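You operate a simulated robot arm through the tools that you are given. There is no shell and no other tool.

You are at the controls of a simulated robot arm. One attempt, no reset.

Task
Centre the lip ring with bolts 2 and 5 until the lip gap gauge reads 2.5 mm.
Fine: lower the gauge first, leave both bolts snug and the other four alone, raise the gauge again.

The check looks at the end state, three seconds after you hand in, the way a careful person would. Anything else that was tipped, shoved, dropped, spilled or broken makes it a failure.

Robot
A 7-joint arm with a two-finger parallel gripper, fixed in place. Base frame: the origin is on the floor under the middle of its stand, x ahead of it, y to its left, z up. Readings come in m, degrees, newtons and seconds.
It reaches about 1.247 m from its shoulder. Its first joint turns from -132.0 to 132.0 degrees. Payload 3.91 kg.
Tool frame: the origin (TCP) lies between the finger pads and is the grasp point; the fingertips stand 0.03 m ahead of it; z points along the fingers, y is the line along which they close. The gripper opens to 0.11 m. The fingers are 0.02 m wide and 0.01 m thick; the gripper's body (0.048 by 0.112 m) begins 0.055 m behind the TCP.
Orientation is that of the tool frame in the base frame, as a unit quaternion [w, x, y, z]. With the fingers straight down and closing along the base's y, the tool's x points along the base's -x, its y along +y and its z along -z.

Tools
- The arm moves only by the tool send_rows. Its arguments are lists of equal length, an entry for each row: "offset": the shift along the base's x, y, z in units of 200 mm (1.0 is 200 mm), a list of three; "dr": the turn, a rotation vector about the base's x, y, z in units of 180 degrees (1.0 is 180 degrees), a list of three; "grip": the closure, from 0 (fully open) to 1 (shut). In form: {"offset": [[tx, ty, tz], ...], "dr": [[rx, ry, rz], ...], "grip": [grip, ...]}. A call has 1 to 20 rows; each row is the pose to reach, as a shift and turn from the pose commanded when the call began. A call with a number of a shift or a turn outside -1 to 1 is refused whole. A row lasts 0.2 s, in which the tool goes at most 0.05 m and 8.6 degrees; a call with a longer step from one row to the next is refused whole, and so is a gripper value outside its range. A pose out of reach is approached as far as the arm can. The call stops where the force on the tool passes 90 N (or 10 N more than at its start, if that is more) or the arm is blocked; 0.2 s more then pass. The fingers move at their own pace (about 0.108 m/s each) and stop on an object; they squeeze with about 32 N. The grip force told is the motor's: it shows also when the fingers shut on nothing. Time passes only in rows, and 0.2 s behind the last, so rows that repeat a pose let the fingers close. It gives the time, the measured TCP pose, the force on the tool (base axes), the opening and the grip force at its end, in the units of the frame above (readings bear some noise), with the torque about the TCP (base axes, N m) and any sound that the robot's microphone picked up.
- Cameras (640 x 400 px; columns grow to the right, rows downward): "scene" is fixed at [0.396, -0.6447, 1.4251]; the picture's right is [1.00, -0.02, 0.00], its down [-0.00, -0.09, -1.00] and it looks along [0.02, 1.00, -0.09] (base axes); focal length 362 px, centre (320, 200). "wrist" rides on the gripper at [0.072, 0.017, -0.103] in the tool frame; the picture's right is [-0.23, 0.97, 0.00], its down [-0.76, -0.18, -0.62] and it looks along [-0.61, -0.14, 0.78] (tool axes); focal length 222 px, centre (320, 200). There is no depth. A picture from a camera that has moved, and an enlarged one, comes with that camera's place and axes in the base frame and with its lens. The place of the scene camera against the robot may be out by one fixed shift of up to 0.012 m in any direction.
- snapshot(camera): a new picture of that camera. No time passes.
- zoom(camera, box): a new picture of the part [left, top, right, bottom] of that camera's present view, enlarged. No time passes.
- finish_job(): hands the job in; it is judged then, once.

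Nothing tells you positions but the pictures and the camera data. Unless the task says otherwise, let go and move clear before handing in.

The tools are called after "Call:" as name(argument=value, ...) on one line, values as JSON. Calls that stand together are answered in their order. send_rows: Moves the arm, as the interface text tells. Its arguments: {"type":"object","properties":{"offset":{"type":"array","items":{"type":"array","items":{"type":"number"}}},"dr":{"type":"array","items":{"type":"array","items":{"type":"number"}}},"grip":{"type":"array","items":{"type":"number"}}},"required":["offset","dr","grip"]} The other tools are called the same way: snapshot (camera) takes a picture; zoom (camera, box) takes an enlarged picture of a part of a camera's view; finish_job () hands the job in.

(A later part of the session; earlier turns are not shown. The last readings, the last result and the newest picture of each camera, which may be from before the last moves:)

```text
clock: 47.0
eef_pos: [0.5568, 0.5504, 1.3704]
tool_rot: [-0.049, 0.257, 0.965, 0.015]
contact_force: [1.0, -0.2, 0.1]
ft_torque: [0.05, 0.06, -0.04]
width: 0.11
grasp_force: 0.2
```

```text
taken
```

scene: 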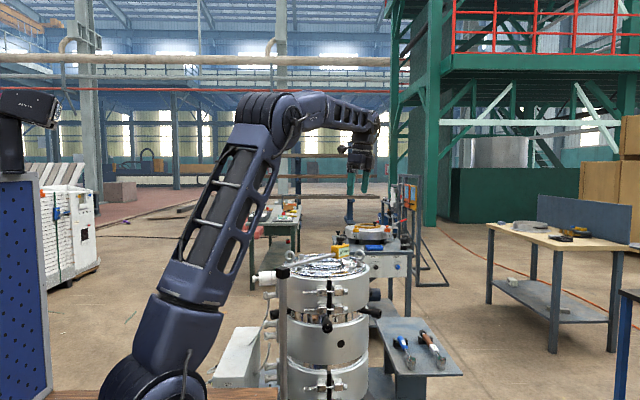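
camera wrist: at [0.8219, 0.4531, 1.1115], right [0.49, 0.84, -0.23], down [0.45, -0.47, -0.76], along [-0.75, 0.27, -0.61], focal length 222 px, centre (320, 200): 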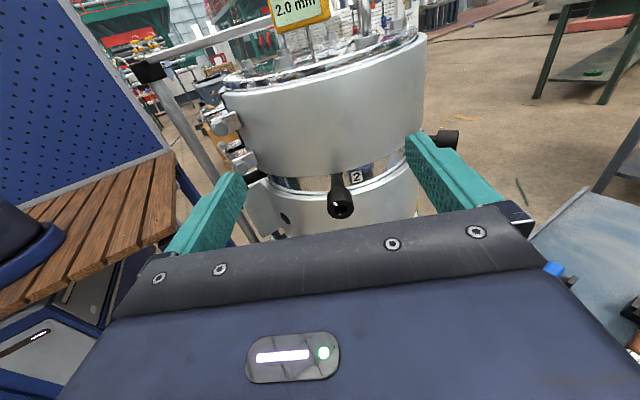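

Now traversing back over the die to the left-back side for bolt 5.

Call:
send_rows(offset=[[-0.15, 0.105, 0], [-0.3, 0.21, 0], [-0.45, 0.315, 0], [-0.6, 0.42, 0], [-0.75, 0.525, 0], [-0.9, 0.63, 0]], dr=[[0, 0, 0], [0, 0, 0], [0, 0, 0], [0, 0, 0], [0, 0, 0], [0, 0, 0]], grip=[0, 0, 0, 0, 0, 0])

Call:
send_rows(offset=[[-0.16, 0.105, 0], [-0.32, 0.21, 0], [-0.48, 0.315, 0], [-0.64, 0.42, 0], [-0.8, 0.525, 0], [-0.9, 0.6, 0]], dr=[[-0.01, -0.0173, 0], [-0.02, -0.0346, 0], [-0.03, -0.052, 0], [-0.04, -0.0693, 0], [-0.05, -0.0866, 0], [-0.06, -0.104, 0]], grip=[0, 0, 0, 0, 0, 0])

Call:
snapshot(camera="scene")

Call:
snapshot(camera="wrist")

```text
clock: 48.4
eef_pos: [0.3776, 0.6779, 1.3732]
tool_rot: [-0.051, 0.258, 0.965, 0.016]
contact_force: [1.0, -0.2, -0.4]
ft_torque: [0.04, 0.03, -0.03]
width: 0.11
grasp_force: 0.1
```

```text
clock: 49.8
eef_pos: [0.204, 0.7937, 1.3672]
tool_rot: [0.125, 0.258, 0.957, -0.033]
contact_force: [0.2, -0.4, 0.3]
ft_torque: [0.1, 0.08, 0.0]
width: 0.11
grasp_force: 0.0
out of reach, approached as far as the arm can: row 6
```

```text
taken
```

scene: 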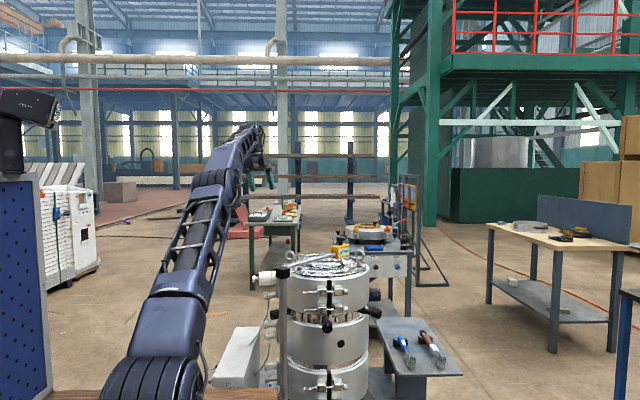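

```text
taken
camera wrist: at [0.1291, 0.8562, 1.4497], right [0.68, 0.73, 0.06], down [0.41, -0.44, 0.8], along [0.61, -0.52, -0.6], focal length 222 px, centre (320, 200)
```

wrist: 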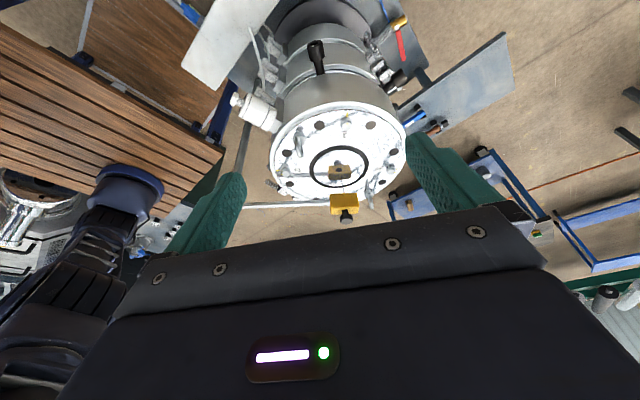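

Pitching the hand to horizontal (pointing at the die from left-back) while descending.

Call:
send_rows(offset=[[-0.03, 0.02, -0.15], [-0.06, 0.04, -0.3], [-0.09, 0.06, -0.45], [-0.12, 0.08, -0.58], [-0.15, 0.1, -0.7], [-0.18, 0.11, -0.8], [-0.2, 0.12, -0.88], [-0.21, 0.125, -0.95], [-0.22, 0.13, -0.985]], dr=[[-0.02315, -0.0401, 0], [-0.0463, -0.0802, 0], [-0.06945, -0.1203, 0], [-0.0926, -0.1604, 0], [-0.11575, -0.2005, 0], [-0.1389, -0.2406, 0], [-0.16205, -0.2807, 0], [-0.1852, -0.3208, 0], [-0.2085, -0.361, 0]], grip=[0, 0, 0, 0, 0, 0, 0, 0, 0])

Call:
snapshot(camera="scene")

Call:
snapshot(camera="wrist")

```text
clock: 51.8
eef_pos: [0.1581, 0.818, 1.1729]
tool_rot: [0.688, 0.178, 0.68, -0.183]
contact_force: [1.0, 0.4, 0.1]
ft_torque: [0.03, 0.03, 0.0]
width: 0.11
grasp_force: 0.1
```

```text
taken
```

scene: 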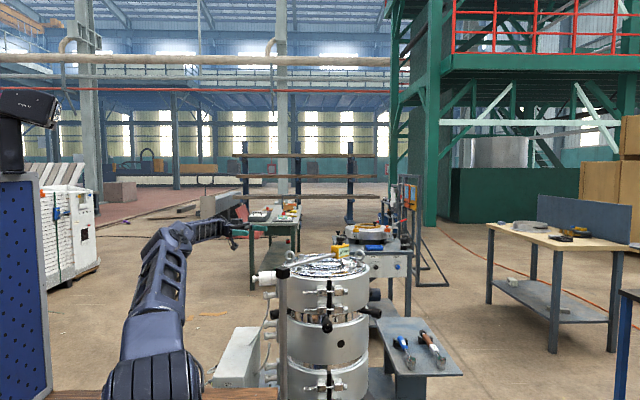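

```text
taken
camera wrist: at [0.078, 0.8826, 1.0996], right [0.48, 0.85, 0.22], down [-0.64, 0.16, 0.75], along [0.6, -0.51, 0.62], focal length 222 px, centre (320, 200)
```

wrist: 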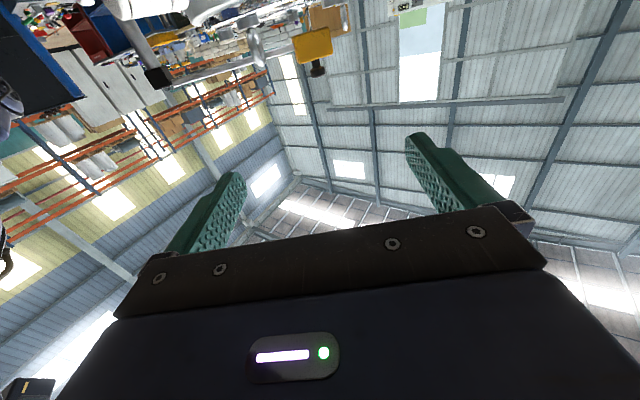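

The camera faces up underneath the hand here. I'll roll the hand 90° clockwise so the camera is on the free (+y) side and can see the bolt.

Call:
send_rows(offset=[[0, 0, 0], [0, 0, 0], [0, 0, 0], [0, 0, 0], [0, 0, 0], [0, 0, 0], [0, 0, 0], [0, 0, 0], [0, 0, 0], [0, 0, 0], [0, 0, 0]], dr=[[0.0394, -0.0228, 0], [0.0788, -0.0455, 0], [0.1182, -0.0682, 0], [0.1576, -0.091, 0], [0.197, -0.1137, 0], [0.2364, -0.1365, 0], [0.2758, -0.1592, 0], [0.3152, -0.182, 0], [0.3546, -0.2047, 0], [0.394, -0.2275, 0], [0.433, -0.25, 0]], grip=[0, 0, 0, 0, 0, 0, 0, 0, 0, 0, 0])

Call:
snapshot(camera="scene")

Call:
snapshot(camera="wrist")

```text
clock: 54.2
eef_pos: [0.1575, 0.818, 1.1714]
tool_rot: [0.615, 0.613, 0.351, 0.351]
contact_force: [-0.8, -0.7, 1.5]
ft_torque: [0.07, 0.07, 0.01]
width: 0.1097
grasp_force: 0.0
```

```text
taken
```

scene: 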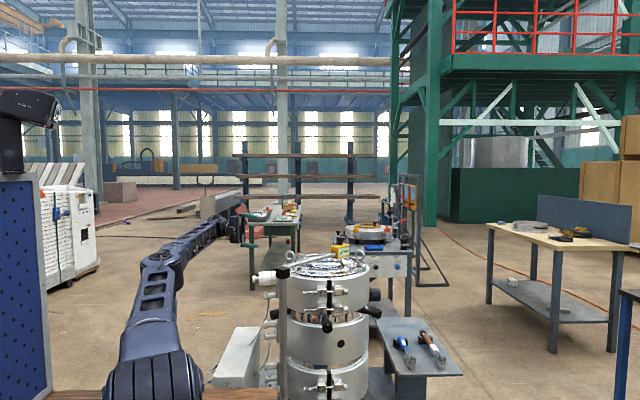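

```text
taken
camera wrist: at [0.1065, 0.9326, 1.1888], right [-0.12, -0.19, 0.97], down [-0.92, -0.34, -0.18], along [0.37, -0.92, -0.14], focal length 222 px, centre (320, 200)
```

wrist: 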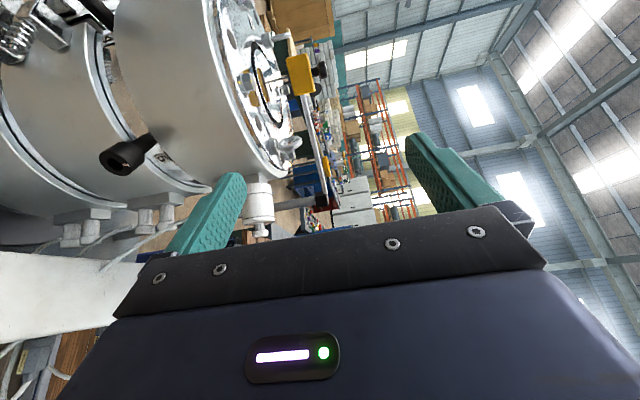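

Bolt 5 is visible from this side view. Zooming to check the label and its mark.

Call:
zoom(camera="wrist", box=[80, 110, 200, 190])

Call:
zoom(camera="wrist", box=[0, 150, 240, 320])

```text
5.00 times, centred on (140, 150) of wrist
camera zoom: at [0.1065, 0.9326, 1.1888], right [-0.12, -0.19, 0.97], down [-0.92, -0.34, -0.18], along [0.37, -0.92, -0.14], focal length 1111 px, centre (1220, 450)
```

zoom: 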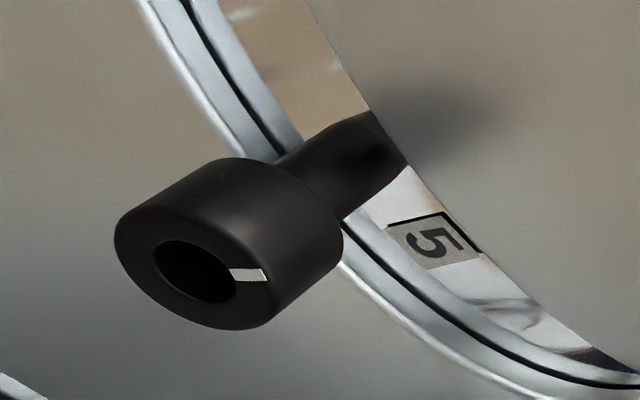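

```text
2.35 times, centred on (120, 235) of wrist
camera zoom: at [0.1065, 0.9326, 1.1888], right [-0.12, -0.19, 0.97], down [-0.92, -0.34, -0.18], along [0.37, -0.92, -0.14], focal length 523 px, centre (791, 118)
```

zoom: 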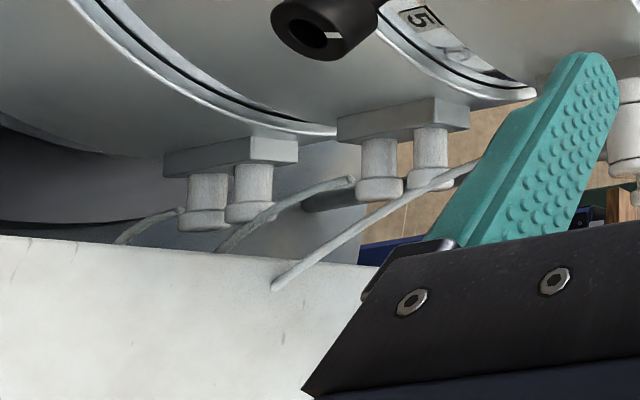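

Label "5" is confirmed, and its face is at about (0.267, 0.756, 0.931). Descending to bolt height while still 13 cm out.

Call:
send_rows(offset=[[0, 0, -0.2], [0, 0, -0.4], [0, 0, -0.6], [0, 0, -0.8], [0, 0, -1.0]], dr=[[0, 0, 0], [0, 0, 0], [0, 0, 0], [0, 0, 0], [0, 0, 0]], grip=[0, 0, 0, 0, 0])

Call:
send_rows(offset=[[0, 0, -0.1], [0, 0, -0.2], [0, 0, -0.2]], dr=[[0, 0, 0], [0, 0, 0], [0, 0, 0]], grip=[0, 0, 0])

Call:
snapshot(camera="wrist")

Call:
snapshot(camera="scene")

```text
clock: 55.4
eef_pos: [0.157, 0.8182, 0.9699]
tool_rot: [0.615, 0.613, 0.352, 0.35]
contact_force: [-0.4, 0.5, 0.2]
ft_torque: [0.0, 0.04, 0.01]
width: 0.1104
grasp_force: 0.1
```

```text
clock: 56.2
eef_pos: [0.1623, 0.8128, 0.9308]
tool_rot: [0.616, 0.611, 0.353, 0.351]
contact_force: [0.6, 0.2, -0.2]
ft_torque: [-0.03, -0.02, 0.02]
width: 0.1101
grasp_force: 0.1
out of reach, approached as far as the arm can: row 2, 3
```

```text
taken
camera wrist: at [0.11, 0.9274, 0.9479], right [-0.12, -0.19, 0.98], down [-0.92, -0.34, -0.18], along [0.37, -0.92, -0.14], focal length 222 px, centre (320, 200)
```

wrist: 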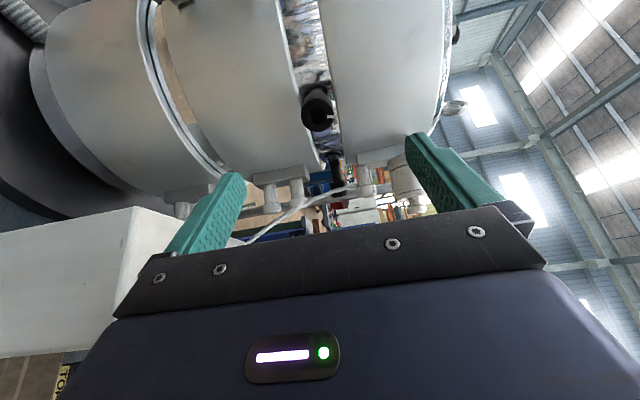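

```text
taken
```

scene: 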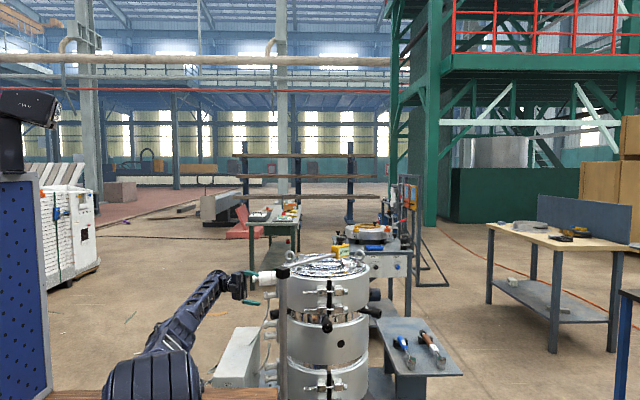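

Bolt 5's cap lines up vertically between the fingers. Advancing along the bolt axis to straddle the cap.

Call:
send_rows(offset=[[0.14, -0.075, 0], [0.28, -0.15, 0], [0.42, -0.226, 0], [0.556, -0.3015, 0], [0.556, -0.3015, 0]], dr=[[0, 0, 0], [0, 0, 0], [0, 0, 0], [0, 0, 0], [0, 0, 0]], grip=[0, 0, 0, 0, 0])

Call:
snapshot(camera="wrist")

Call:
zoom(camera="scene", box=[180, 240, 380, 400])

```text
clock: 57.4
eef_pos: [0.2695, 0.7518, 0.9315]
tool_rot: [0.616, 0.613, 0.351, 0.35]
contact_force: [0.0, -0.1, -0.1]
ft_torque: [0.0, 0.0, 0.02]
width: 0.1099
grasp_force: 0.0
```

```text
taken
camera wrist: at [0.2183, 0.8671, 0.9479], right [-0.12, -0.19, 0.97], down [-0.92, -0.34, -0.18], along [0.37, -0.92, -0.14], focal length 222 px, centre (320, 200)
```

wrist: 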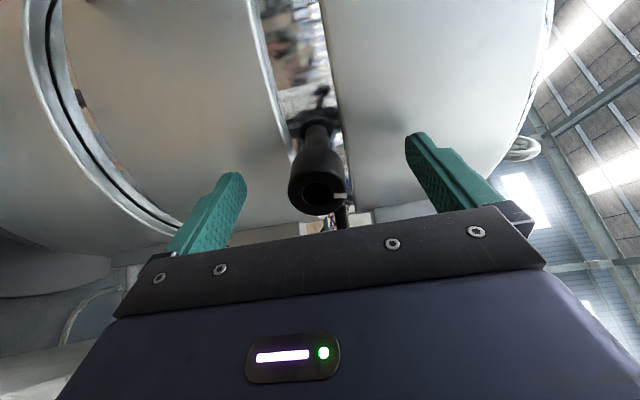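

```text
2.50 times, centred on (280, 320) of scene
camera zoom: at [0.396, -0.6447, 1.4251], right [1.0, -0.02, 0.0], down [0.0, -0.09, -1.0], along [0.02, 1.0, -0.09], focal length 905 px, centre (420, -100)
```

zoom: 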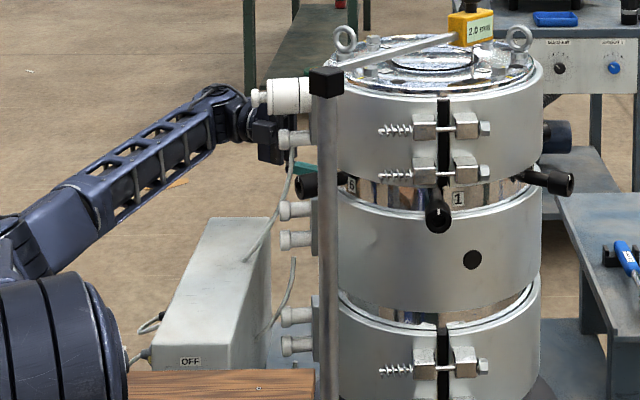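

The cap is between the fingers. A quick zoom to fine-check centring before closing.

Call:
zoom(camera="wrist", box=[260, 110, 380, 220])

```text
3.64 times, centred on (320, 165) of wrist
camera zoom: at [0.2183, 0.8671, 0.9479], right [-0.12, -0.19, 0.97], down [-0.92, -0.34, -0.18], along [0.37, -0.92, -0.14], focal length 808 px, centre (320, 327)
```

zoom: 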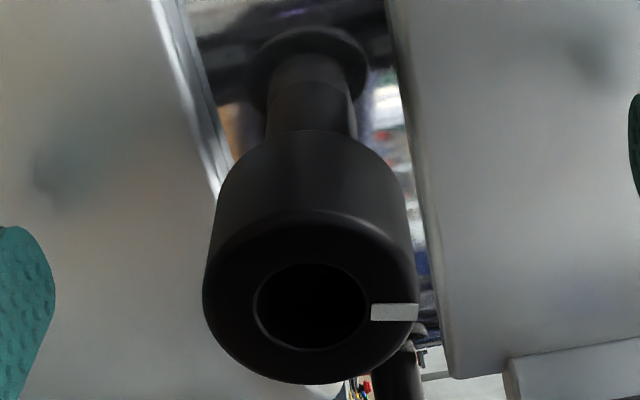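

Alignment is good to within 2–3 mm; applying that small correction and closing on bolt 5.

Call:
send_rows(offset=[[0.0065, 0.0115, -0.005], [0.0065, 0.0115, -0.005], [0.0065, 0.0115, -0.005], [0.0065, 0.0115, -0.005], [0.0065, 0.0115, -0.005]], dr=[[0, 0, 0], [0, 0, 0], [0, 0, 0], [0, 0, 0], [0, 0, 0]], grip=[0, 0.5, 1, 1, 1])

Call:
zoom(camera="wrist", box=[220, 120, 420, 245])

```text
clock: 58.6
eef_pos: [0.2707, 0.7553, 0.9292]
tool_rot: [0.616, 0.613, 0.352, 0.349]
contact_force: [-1.3, -2.9, -7.1]
ft_torque: [0.31, 0.5, 0.09]
width: 0.032
grasp_force: 45.2
```

```text
3.20 times, centred on (320, 182) of wrist
camera zoom: at [0.2195, 0.8697, 0.9468], right [-0.12, -0.19, 0.97], down [-0.92, -0.34, -0.18], along [0.36, -0.92, -0.14], focal length 711 px, centre (320, 256)
```

zoom: 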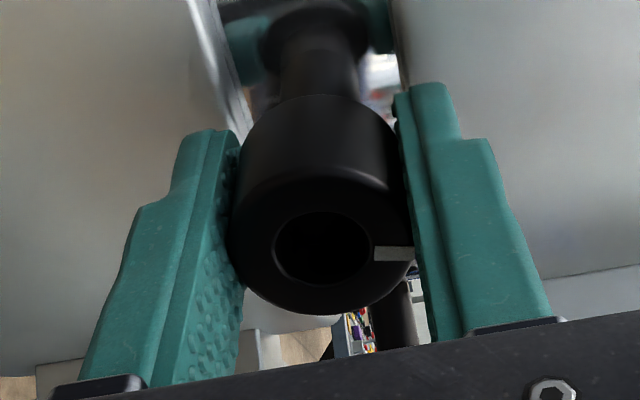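

Gripped on bolt 5. Tightening clockwise 24° and watching the gauge and torque.

Call:
send_rows(offset=[[0, 0, 0], [0, 0, 0], [0, 0, 0], [0, 0, 0]], dr=[[0.0289, -0.0167, 0], [0.0577, -0.0333, 0], [0.0866, -0.05, 0], [0.1155, -0.0667, 0]], grip=[1, 1, 1, 1])

Call:
zoom(camera="wrist", box=[220, 120, 420, 245])

Call:
zoom(camera="scene", box=[330, 220, 370, 265])

```text
clock: 59.0
eef_pos: [0.2697, 0.7573, 0.9296]
tool_rot: [0.588, 0.64, 0.331, 0.368]
contact_force: [-30.0, -8.3, -61.2]
ft_torque: [-0.12, -0.38, -0.34]
width: 0.0323
grasp_force: 45.4
out of reach, approached as far as the arm can: row 2
stopped in row 2: the force on the tool passed its limit at 186 N (the readings are from after the stop); the commanded pose is now the measured one
```

```text
3.20 times, centred on (320, 182) of wrist
camera zoom: at [0.2179, 0.8698, 0.9578], right [-0.12, -0.28, 0.95], down [-0.92, -0.32, -0.21], along [0.37, -0.9, -0.22], focal length 711 px, centre (320, 256)
```

zoom: 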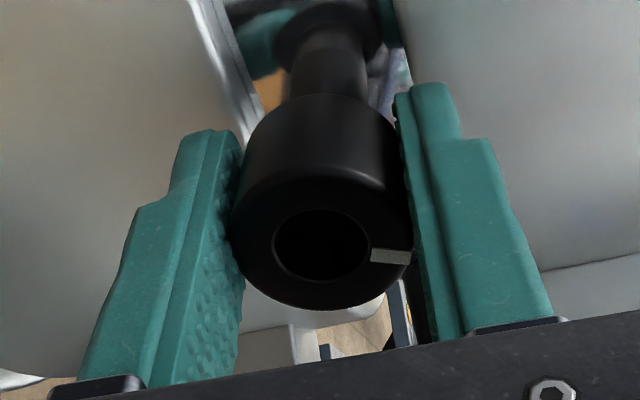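

```text
8.89 times, centred on (350, 242) of scene
camera zoom: at [0.396, -0.6447, 1.4251], right [1.0, -0.02, 0.0], down [0.0, -0.09, -1.0], along [0.02, 1.0, -0.09], focal length 3217 px, centre (53, -178)
```

zoom: 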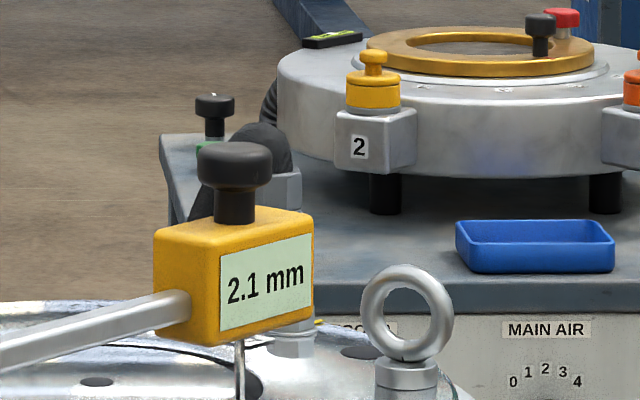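

The gauge rose to 2.1 mm, so the direction is right, but the wrist reached its roll limit here and forced the stop. I'll open the fingers, roll the hand back about 80°, and regrip so the stroke has room.

Call:
send_rows(offset=[[0, 0, 0], [0, 0, 0], [0, 0, 0]], dr=[[0, 0, 0], [0, 0, 0], [0, 0, 0]], grip=[0.5, 0.3, 0.3])

Call:
zoom(camera="wrist", box=[220, 120, 420, 245])

Call:
zoom(camera="scene", box=[330, 220, 370, 265])

```text
clock: 59.8
eef_pos: [0.2726, 0.7552, 0.9343]
tool_rot: [0.589, 0.638, 0.329, 0.37]
contact_force: [0.5, 0.2, 0.2]
ft_torque: [0.0, -0.05, 0.02]
width: 0.077
grasp_force: 0.0
```

```text
3.20 times, centred on (320, 182) of wrist
camera zoom: at [0.2199, 0.8689, 0.9615], right [-0.13, -0.28, 0.95], down [-0.92, -0.32, -0.22], along [0.37, -0.9, -0.22], focal length 711 px, centre (320, 256)
```

zoom: 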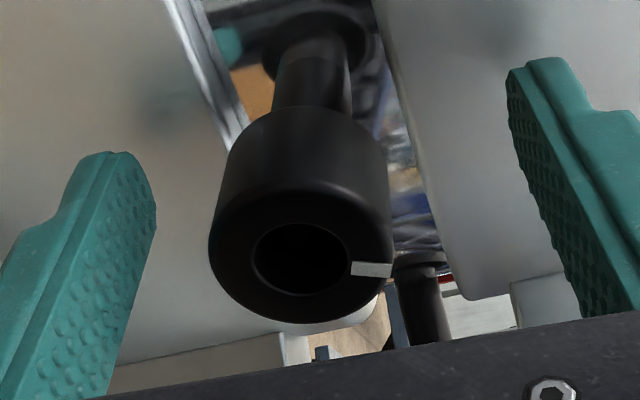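

```text
8.89 times, centred on (350, 242) of scene
camera zoom: at [0.396, -0.6447, 1.4251], right [1.0, -0.02, 0.0], down [0.0, -0.09, -1.0], along [0.02, 1.0, -0.09], focal length 3217 px, centre (53, -178)
```

zoom: 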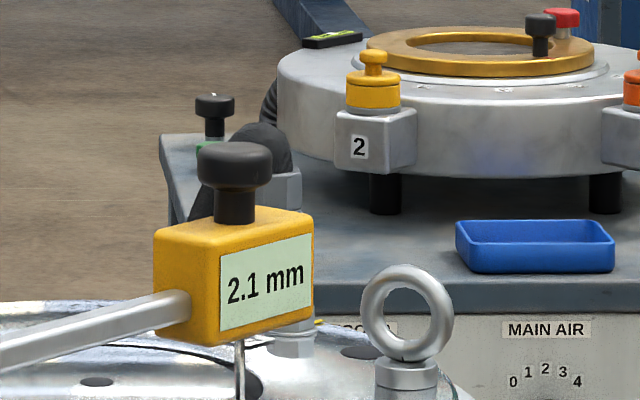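

Nothing disturbed; gauge holds 2.1. Rolling the open hand back 80° around the bolt axis, with a small position correction.

Call:
send_rows(offset=[[-0.003, -0.004, -0.01], [-0.0055, -0.0085, -0.0215], [-0.0055, -0.0085, -0.0215], [-0.0055, -0.0085, -0.0215], [-0.0055, -0.0085, -0.0215], [-0.0055, -0.0085, -0.0215], [-0.0055, -0.0085, -0.0215], [-0.0055, -0.0085, -0.0215], [-0.0055, -0.0085, -0.0215], [-0.0055, -0.0085, -0.0215]], dr=[[-0.0385, 0.0222, 0], [-0.077, 0.0444, 0], [-0.1155, 0.0667, 0], [-0.154, 0.0889, 0], [-0.1925, 0.1111, 0], [-0.2309, 0.1333, 0], [-0.2694, 0.1556, 0], [-0.3079, 0.1778, 0], [-0.3464, 0.2, 0], [-0.3849, 0.2222, 0]], grip=[0, 0, 0, 0, 0, 0, 0, 0, 0, 0])

Call:
zoom(camera="wrist", box=[220, 120, 420, 245])

Call:
snapshot(camera="scene")

```text
clock: 62.0
eef_pos: [0.2702, 0.7525, 0.9294]
tool_rot: [0.701, 0.281, 0.647, -0.106]
contact_force: [0.2, 0.7, -0.5]
ft_torque: [0.01, 0.0, 0.01]
width: 0.11
grasp_force: 0.1
```

```text
3.20 times, centred on (320, 182) of wrist
camera zoom: at [0.202, 0.838, 0.8646], right [0.47, 0.75, 0.47], down [-0.73, 0.02, 0.69], along [0.51, -0.66, 0.55], focal length 711 px, centre (320, 256)
```

zoom: 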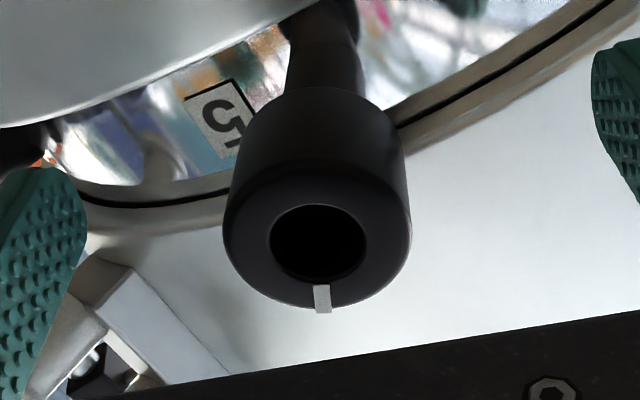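

```text
taken
```

scene: 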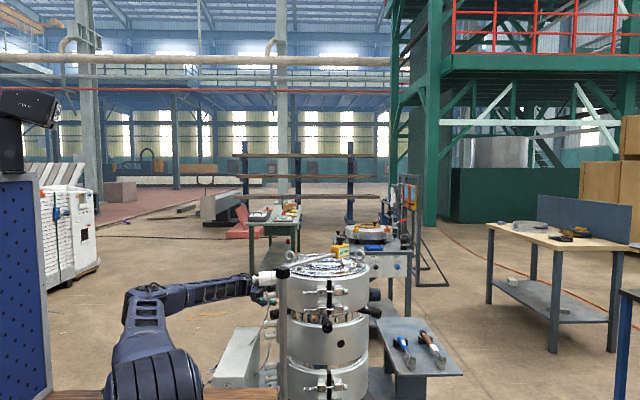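

Hand is rolled back and centred on bolt 5. Correcting a 2° yaw error and closing.

Call:
send_rows(offset=[[0.003, 0.004, 0.002], [0.003, 0.004, 0.002], [0.003, 0.004, 0.002], [0.003, 0.004, 0.002], [0.003, 0.004, 0.002]], dr=[[0, 0, 0.011], [0, 0, 0.011], [0, 0, 0.011], [0, 0, 0.011], [0, 0, 0.011]], grip=[0, 0.5, 1, 1, 1])

Call:
zoom(camera="wrist", box=[220, 120, 420, 245])

```text
clock: 63.2
eef_pos: [0.2692, 0.7545, 0.93]
tool_rot: [0.702, 0.272, 0.651, -0.093]
contact_force: [-21.4, -43.2, -10.4]
ft_torque: [-0.22, -0.3, -0.07]
width: 0.0324
grasp_force: 45.1
```

```text
3.20 times, centred on (320, 182) of wrist
camera zoom: at [0.1986, 0.8358, 0.8649], right [0.44, 0.76, 0.47], down [-0.73, 0.0, 0.69], along [0.53, -0.64, 0.55], focal length 711 px, centre (320, 256)
```

zoom: 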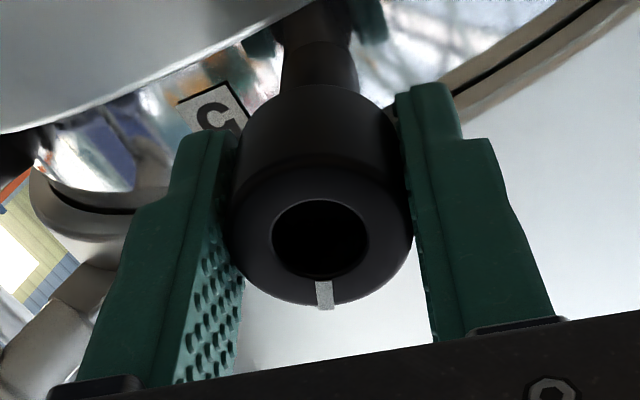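

Side load of about 48 N toward the plug side; shifting 2 mm that way to relieve it.

Call:
send_rows(offset=[[-0.0025, -0.0045, -0.002], [-0.005, -0.009, -0.003]], dr=[[0, 0, 0], [0, 0, 0]], grip=[1, 1])

```text
clock: 63.8
eef_pos: [0.2703, 0.7545, 0.9302]
tool_rot: [0.703, 0.269, 0.652, -0.092]
contact_force: [-3.0, -0.1, -1.3]
ft_torque: [-0.18, -0.27, -0.67]
width: 0.0322
grasp_force: 44.6
```

Load is relieved. Tightening bolt 5 by 16° in small steps.

Call:
send_rows(offset=[[0, 0, 0], [0, 0, 0], [0, 0, 0], [0, 0, 0]], dr=[[0.0193, -0.0111, 0], [0.0385, -0.0222, 0], [0.0578, -0.0333, 0], [0.077, -0.0444, 0]], grip=[1, 1, 1, 1])

Call:
zoom(camera="wrist", box=[220, 120, 420, 245])

Call:
zoom(camera="scene", box=[330, 220, 370, 265])

```text
clock: 64.8
eef_pos: [0.2702, 0.7537, 0.9301]
tool_rot: [0.709, 0.358, 0.608, 0.008]
contact_force: [6.5, 30.0, 12.2]
ft_torque: [0.13, 0.14, -0.28]
width: 0.0323
grasp_force: 44.7
```

```text
3.20 times, centred on (320, 182) of wrist
camera zoom: at [0.2066, 0.85, 0.8771], right [0.35, 0.62, 0.7], down [-0.81, -0.16, 0.56], along [0.46, -0.77, 0.45], focal length 711 px, centre (320, 256)
```

zoom: 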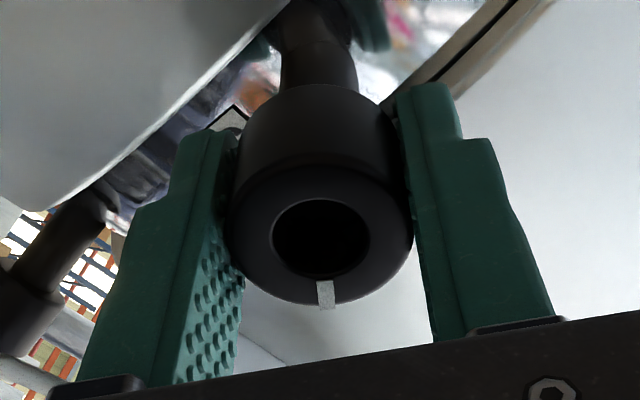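

```text
8.89 times, centred on (350, 242) of scene
camera zoom: at [0.396, -0.6447, 1.4251], right [1.0, -0.02, 0.0], down [0.0, -0.09, -1.0], along [0.02, 1.0, -0.09], focal length 3217 px, centre (53, -178)
```

zoom: 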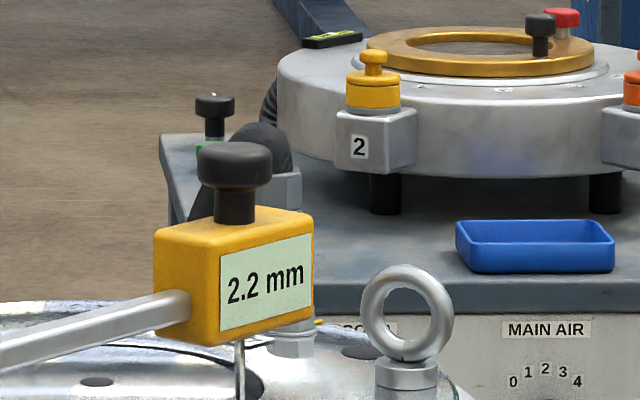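

Reading is 2.2 mm now (about 21° total). Continuing clockwise in 12° increments while watching the gauge.

Call:
send_rows(offset=[[0.001, 0.005, 0.001], [0.001, 0.005, 0.001], [0.001, 0.005, 0.001]], dr=[[0.0193, -0.0111, 0], [0.0385, -0.0222, 0], [0.0578, -0.0333, 0]], grip=[1, 1, 1])

Call:
zoom(camera="scene", box=[330, 220, 370, 265])

Call:
send_rows(offset=[[0, 0, 0], [0, 0, 0], [0, 0, 0]], dr=[[0.0193, -0.0111, 0], [0.0385, -0.0222, 0], [0.0578, -0.0333, 0]], grip=[1, 1, 1])

Call:
zoom(camera="scene", box=[330, 220, 370, 265])

Call:
zoom(camera="wrist", box=[220, 120, 420, 245])

```text
clock: 65.6
eef_pos: [0.2699, 0.754, 0.9303]
tool_rot: [0.704, 0.421, 0.566, 0.08]
contact_force: [-5.0, 12.9, 19.0]
ft_torque: [-0.03, -0.04, -0.55]
width: 0.0324
grasp_force: 45.0
```

```text
8.89 times, centred on (350, 242) of scene
camera zoom: at [0.396, -0.6447, 1.4251], right [1.0, -0.02, 0.0], down [0.0, -0.09, -1.0], along [0.02, 1.0, -0.09], focal length 3217 px, centre (53, -178)
```

zoom: 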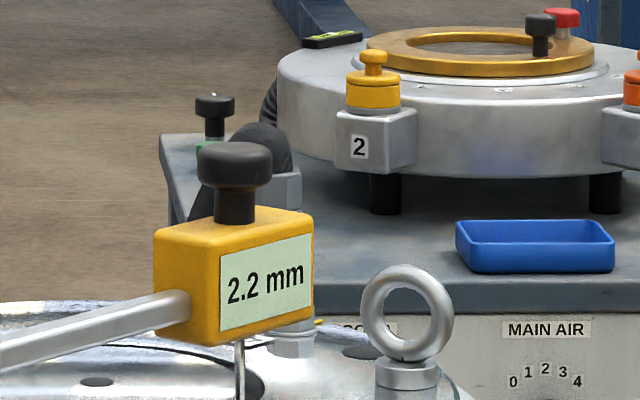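

```text
clock: 66.4
eef_pos: [0.2699, 0.754, 0.9303]
tool_rot: [0.691, 0.478, 0.52, 0.153]
contact_force: [-9.0, 11.1, 11.7]
ft_torque: [-0.07, -0.12, -0.01]
width: 0.0316
grasp_force: 45.2
```

```text
8.89 times, centred on (350, 242) of scene
camera zoom: at [0.396, -0.6447, 1.4251], right [1.0, -0.02, 0.0], down [0.0, -0.09, -1.0], along [0.02, 1.0, -0.09], focal length 3217 px, centre (53, -178)
```

zoom: 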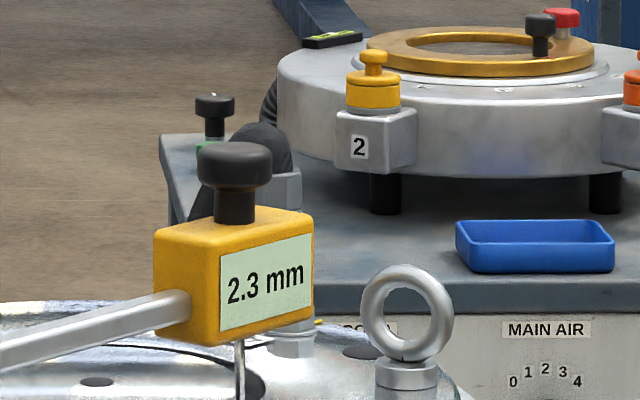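

```text
3.20 times, centred on (320, 182) of wrist
camera zoom: at [0.216, 0.8661, 0.9019], right [0.18, 0.32, 0.93], down [-0.9, -0.32, 0.29], along [0.39, -0.89, 0.23], focal length 711 px, centre (320, 256)
```

zoom: 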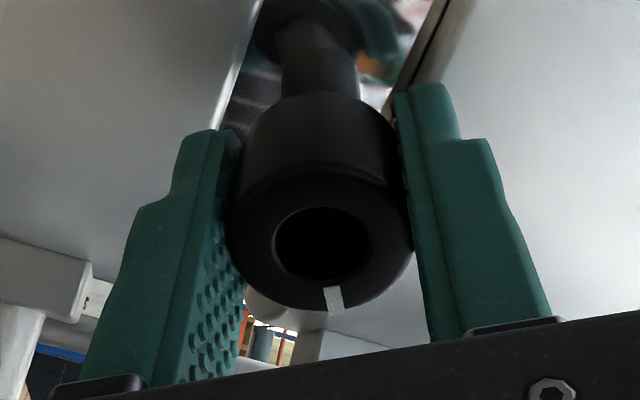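

Reading is 2.3 mm. Continuing clockwise another 12°, then in finer steps.

Call:
send_rows(offset=[[0, 0, 0], [0, 0, 0], [0, 0, 0]], dr=[[0.0193, -0.0111, 0], [0.0385, -0.0222, 0], [0.0578, -0.0333, 0]], grip=[1, 1, 1])

Call:
zoom(camera="scene", box=[330, 220, 370, 265])

Call:
zoom(camera="wrist", box=[220, 120, 420, 245])

```text
clock: 67.2
eef_pos: [0.2709, 0.7544, 0.9294]
tool_rot: [0.672, 0.529, 0.467, 0.224]
contact_force: [-2.1, 15.9, 0.7]
ft_torque: [0.15, 0.3, 0.12]
width: 0.0315
grasp_force: 45.0
```

```text
8.89 times, centred on (350, 242) of scene
camera zoom: at [0.396, -0.6447, 1.4251], right [1.0, -0.02, 0.0], down [0.0, -0.09, -1.0], along [0.02, 1.0, -0.09], focal length 3217 px, centre (53, -178)
```

zoom: 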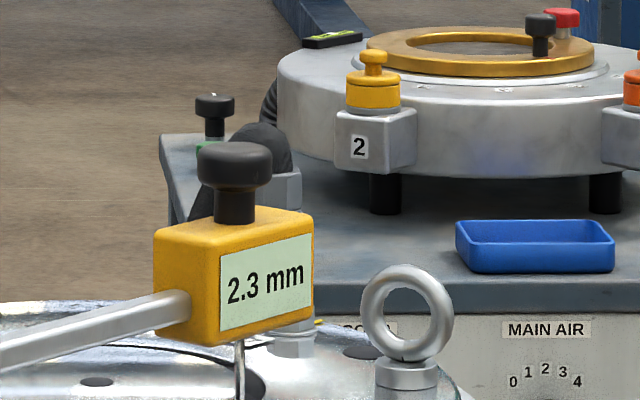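

```text
3.20 times, centred on (320, 182) of wrist
camera zoom: at [0.2185, 0.8701, 0.9171], right [0.08, 0.15, 0.99], down [-0.93, -0.35, 0.13], along [0.37, -0.92, 0.11], focal length 711 px, centre (320, 256)
```

zoom: 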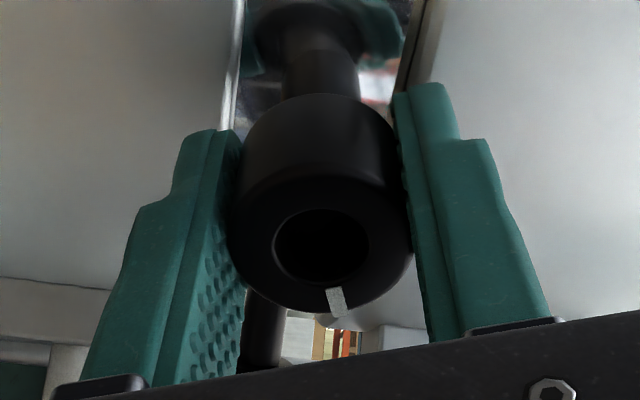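

Still 2.3 mm, with slight slip of the cap in the fingers. Another 12° in small steps.

Call:
send_rows(offset=[[0, 0.002, 0], [0, 0.003, 0], [0, 0.003, 0]], dr=[[0.0193, -0.0111, 0], [0.0385, -0.0222, 0], [0.0578, -0.0333, 0]], grip=[1, 1, 1])

Call:
zoom(camera="scene", box=[330, 220, 370, 265])

Call:
zoom(camera="wrist", box=[220, 120, 420, 245])

```text
clock: 68.0
eef_pos: [0.271, 0.7551, 0.9303]
tool_rot: [0.645, 0.576, 0.409, 0.293]
contact_force: [-7.1, 15.6, -3.0]
ft_torque: [-0.06, -0.14, -0.1]
width: 0.0312
grasp_force: 44.5
```

```text
8.89 times, centred on (350, 242) of scene
camera zoom: at [0.396, -0.6447, 1.4251], right [1.0, -0.02, 0.0], down [0.0, -0.09, -1.0], along [0.02, 1.0, -0.09], focal length 3217 px, centre (53, -178)
```

zoom: 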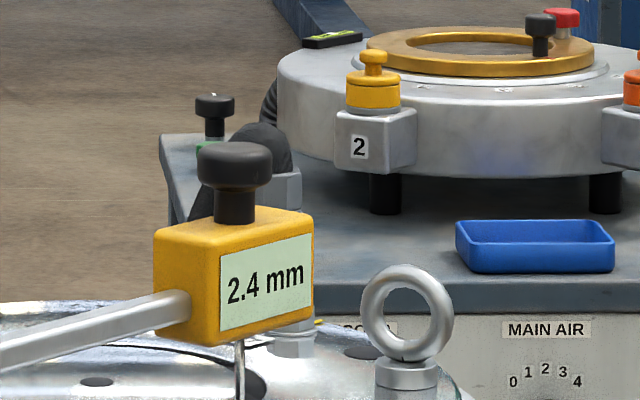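

```text
3.20 times, centred on (320, 182) of wrist
camera zoom: at [0.2191, 0.8711, 0.933], right [-0.02, -0.03, 1.0], down [-0.93, -0.36, -0.03], along [0.36, -0.93, -0.02], focal length 711 px, centre (320, 256)
```

zoom: 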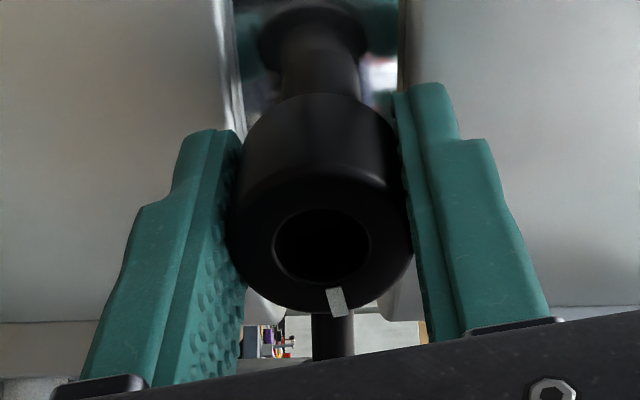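

Reading is 2.4 mm and I'm near the wrist's roll limit. Opening, rolling back 60°, and regripping for the last bit.

Call:
send_rows(offset=[[0, 0, 0], [0, 0, 0], [0, 0, 0], [0, 0, 0], [0, 0, 0], [0, 0, 0], [0, 0, 0], [0, 0, 0], [0, 0, 0], [0, 0, 0], [0, 0, 0]], dr=[[0, 0, 0], [0, 0, 0], [0, 0, 0], [-0.0385, 0.0222, 0], [-0.077, 0.0444, 0], [-0.1155, 0.0667, 0], [-0.154, 0.0889, 0], [-0.1925, 0.1111, 0], [-0.2309, 0.1333, 0], [-0.2694, 0.1556, 0], [-0.2887, 0.1667, 0]], grip=[0.5, 0.1, 0, 0, 0, 0, 0, 0, 0, 0, 0])

Call:
zoom(camera="wrist", box=[220, 120, 420, 245])

Call:
zoom(camera="scene", box=[330, 220, 370, 265])

```text
clock: 70.4
eef_pos: [0.2703, 0.7548, 0.9296]
tool_rot: [0.705, 0.293, 0.643, -0.068]
contact_force: [0.2, -0.2, 0.7]
ft_torque: [-0.01, 0.02, -0.04]
width: 0.11
grasp_force: 0.1
```

```text
3.20 times, centred on (320, 182) of wrist
camera zoom: at [0.2007, 0.8407, 0.8669], right [0.42, 0.74, 0.53], down [-0.75, -0.05, 0.66], along [0.51, -0.68, 0.53], focal length 711 px, centre (320, 256)
```

zoom: 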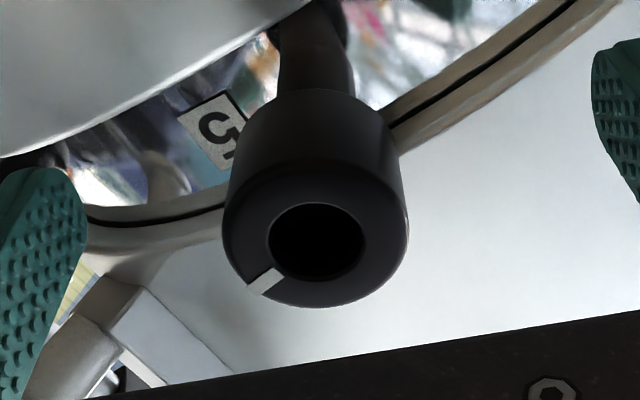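

```text
8.89 times, centred on (350, 242) of scene
camera zoom: at [0.396, -0.6447, 1.4251], right [1.0, -0.02, 0.0], down [0.0, -0.09, -1.0], along [0.02, 1.0, -0.09], focal length 3217 px, centre (53, -178)
```

zoom: 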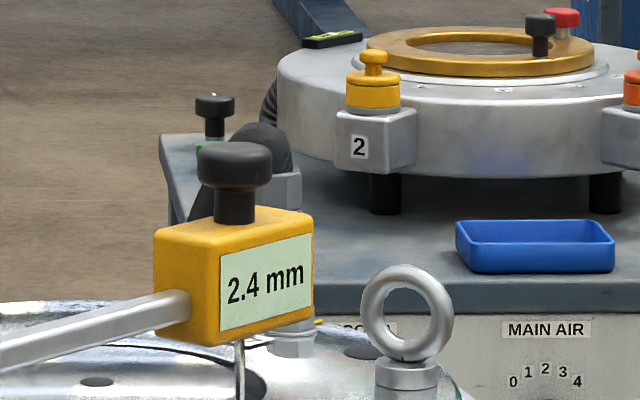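

Bolt 5's mark is now at about 79° (turned about 59° so far), gauge 2.4. Going 3 mm deeper and regripping.

Call:
send_rows(offset=[[0.013, -0.0075, 0], [0.013, -0.0075, 0], [0.013, -0.0075, 0], [0.013, -0.0075, 0], [0.013, -0.0075, 0]], dr=[[0, 0, 0], [0, 0, 0], [0, 0, 0], [0, 0, 0], [0, 0, 0]], grip=[0, 0.5, 1, 1, 1])

Call:
zoom(camera="wrist", box=[220, 120, 420, 245])

```text
clock: 71.6
eef_pos: [0.2728, 0.7523, 0.9287]
tool_rot: [0.705, 0.293, 0.642, -0.068]
contact_force: [-6.0, -15.0, -5.1]
ft_torque: [0.03, 0.0, 0.27]
width: 0.0324
grasp_force: 44.9
```

```text
3.20 times, centred on (320, 182) of wrist
camera zoom: at [0.2033, 0.8386, 0.8664], right [0.42, 0.73, 0.53], down [-0.75, -0.05, 0.66], along [0.51, -0.68, 0.53], focal length 711 px, centre (320, 256)
```

zoom: 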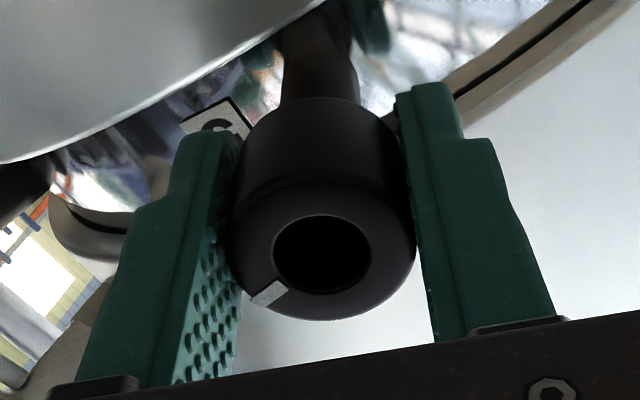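

Gripped well. Tightening 6° and checking the gauge, then another few degrees.

Call:
send_rows(offset=[[-0.001, -0.002, 0], [-0.001, -0.002, 0]], dr=[[0.0144, -0.0083, 0], [0.0289, -0.0167, 0]], grip=[1, 1])

Call:
zoom(camera="scene", box=[330, 220, 370, 265])

Call:
send_rows(offset=[[0, 0, 0], [0, 0, 0]], dr=[[0.0096, -0.0056, 0], [0.0193, -0.0111, 0]], grip=[1, 1])

Call:
zoom(camera="scene", box=[330, 220, 370, 265])

Call:
zoom(camera="wrist", box=[220, 120, 420, 245])

```text
clock: 72.2
eef_pos: [0.2721, 0.7541, 0.9303]
tool_rot: [0.707, 0.327, 0.626, -0.032]
contact_force: [-7.2, -23.4, -16.1]
ft_torque: [0.11, 0.12, 0.78]
width: 0.0327
grasp_force: 45.0
```

```text
8.89 times, centred on (350, 242) of scene
camera zoom: at [0.396, -0.6447, 1.4251], right [1.0, -0.02, 0.0], down [0.0, -0.09, -1.0], along [0.02, 1.0, -0.09], focal length 3217 px, centre (53, -178)
```

zoom: 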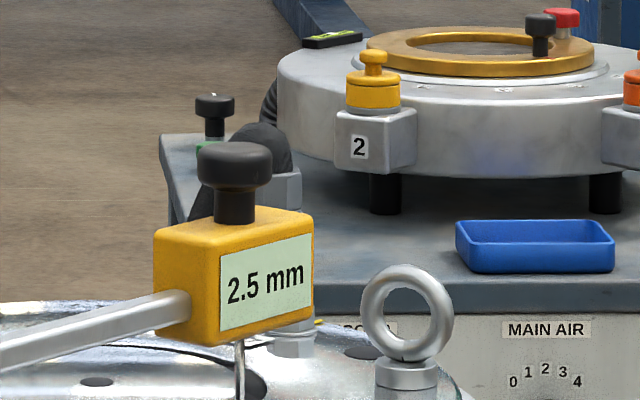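

```text
clock: 72.8
eef_pos: [0.2713, 0.7539, 0.9287]
tool_rot: [0.708, 0.348, 0.614, -0.006]
contact_force: [-11.9, -19.4, -23.9]
ft_torque: [-0.06, -0.14, -0.9]
width: 0.0326
grasp_force: 45.1
```

```text
8.89 times, centred on (350, 242) of scene
camera zoom: at [0.396, -0.6447, 1.4251], right [1.0, -0.02, 0.0], down [0.0, -0.09, -1.0], along [0.02, 1.0, -0.09], focal length 3217 px, centre (53, -178)
```

zoom: 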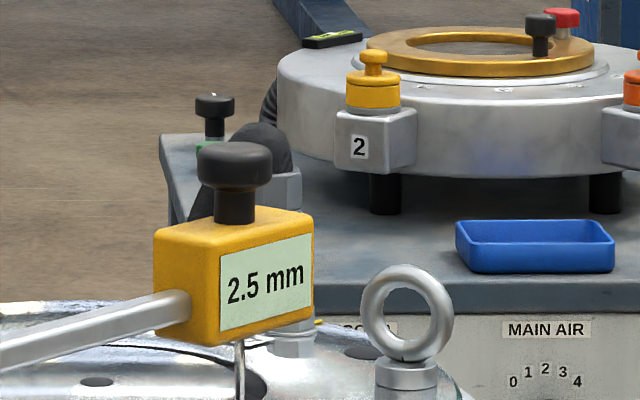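

```text
3.20 times, centred on (320, 182) of wrist
camera zoom: at [0.2086, 0.8478, 0.8743], right [0.37, 0.64, 0.67], down [-0.8, -0.14, 0.58], along [0.47, -0.75, 0.46], focal length 711 px, centre (320, 256)
```

zoom: 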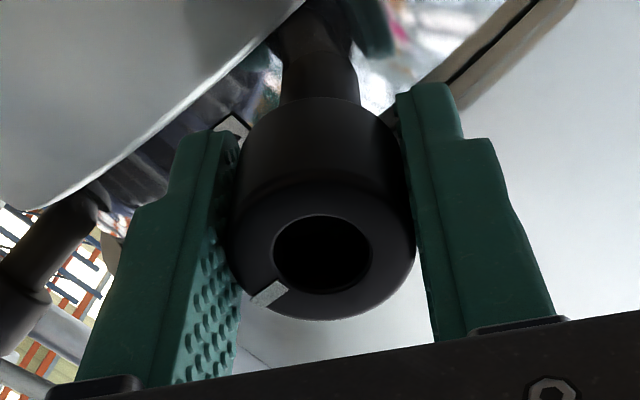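

Gauge reads 2.5 mm (about 69° total on bolt 5, which by my pitch estimate is right around 2.50). Releasing bolt 5 and retreating outward.

Call:
send_rows(offset=[[0, 0, 0], [0, 0, 0], [0, 0, 0], [-0.12, 0.07, 0], [-0.24, 0.14, 0], [-0.36, 0.21, 0], [-0.45, 0.26, 0.05], [-0.5, 0.29, 0.2], [-0.5, 0.29, 0.4], [-0.5, 0.29, 0.6], [-0.5, 0.29, 0.8], [-0.5, 0.29, 1.0]], dr=[[0, 0, 0], [0, 0, 0], [0, 0, 0], [0, 0, 0], [0, 0, 0], [0, 0, 0], [0, 0, 0], [0, 0, 0], [0, 0, 0], [0, 0, 0], [0, 0, 0], [0, 0, 0]], grip=[0.5, 0, 0, 0, 0, 0, 0, 0, 0, 0, 0, 0])

Call:
snapshot(camera="wrist")

Call:
snapshot(camera="scene")

Call:
zoom(camera="scene", box=[330, 220, 370, 265])

```text
clock: 75.4
eef_pos: [0.1702, 0.8119, 1.1279]
tool_rot: [0.709, 0.347, 0.614, -0.008]
contact_force: [0.1, 0.7, -0.5]
ft_torque: [-0.02, -0.05, -0.02]
width: 0.11
grasp_force: 0.0
```

```text
taken
camera wrist: at [0.1076, 0.9073, 1.0731], right [0.37, 0.64, 0.67], down [-0.8, -0.14, 0.58], along [0.47, -0.75, 0.47], focal length 222 px, centre (320, 200)
```

wrist: 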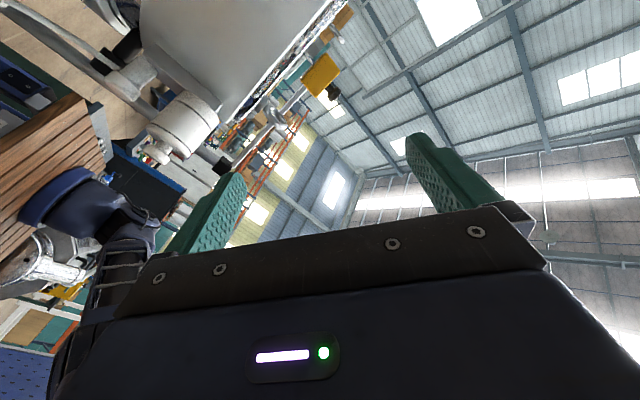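

```text
taken
```

scene: 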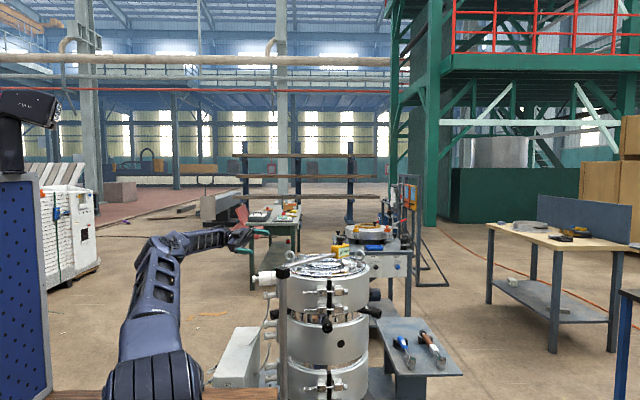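

```text
8.89 times, centred on (350, 242) of scene
camera zoom: at [0.396, -0.6447, 1.4251], right [1.0, -0.02, 0.0], down [0.0, -0.09, -1.0], along [0.02, 1.0, -0.09], focal length 3217 px, centre (53, -178)
```

zoom: 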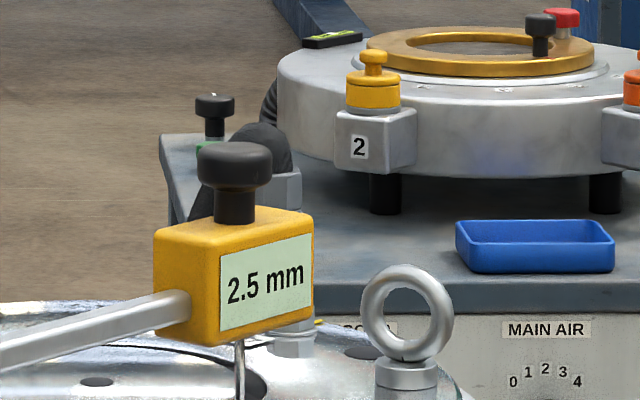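

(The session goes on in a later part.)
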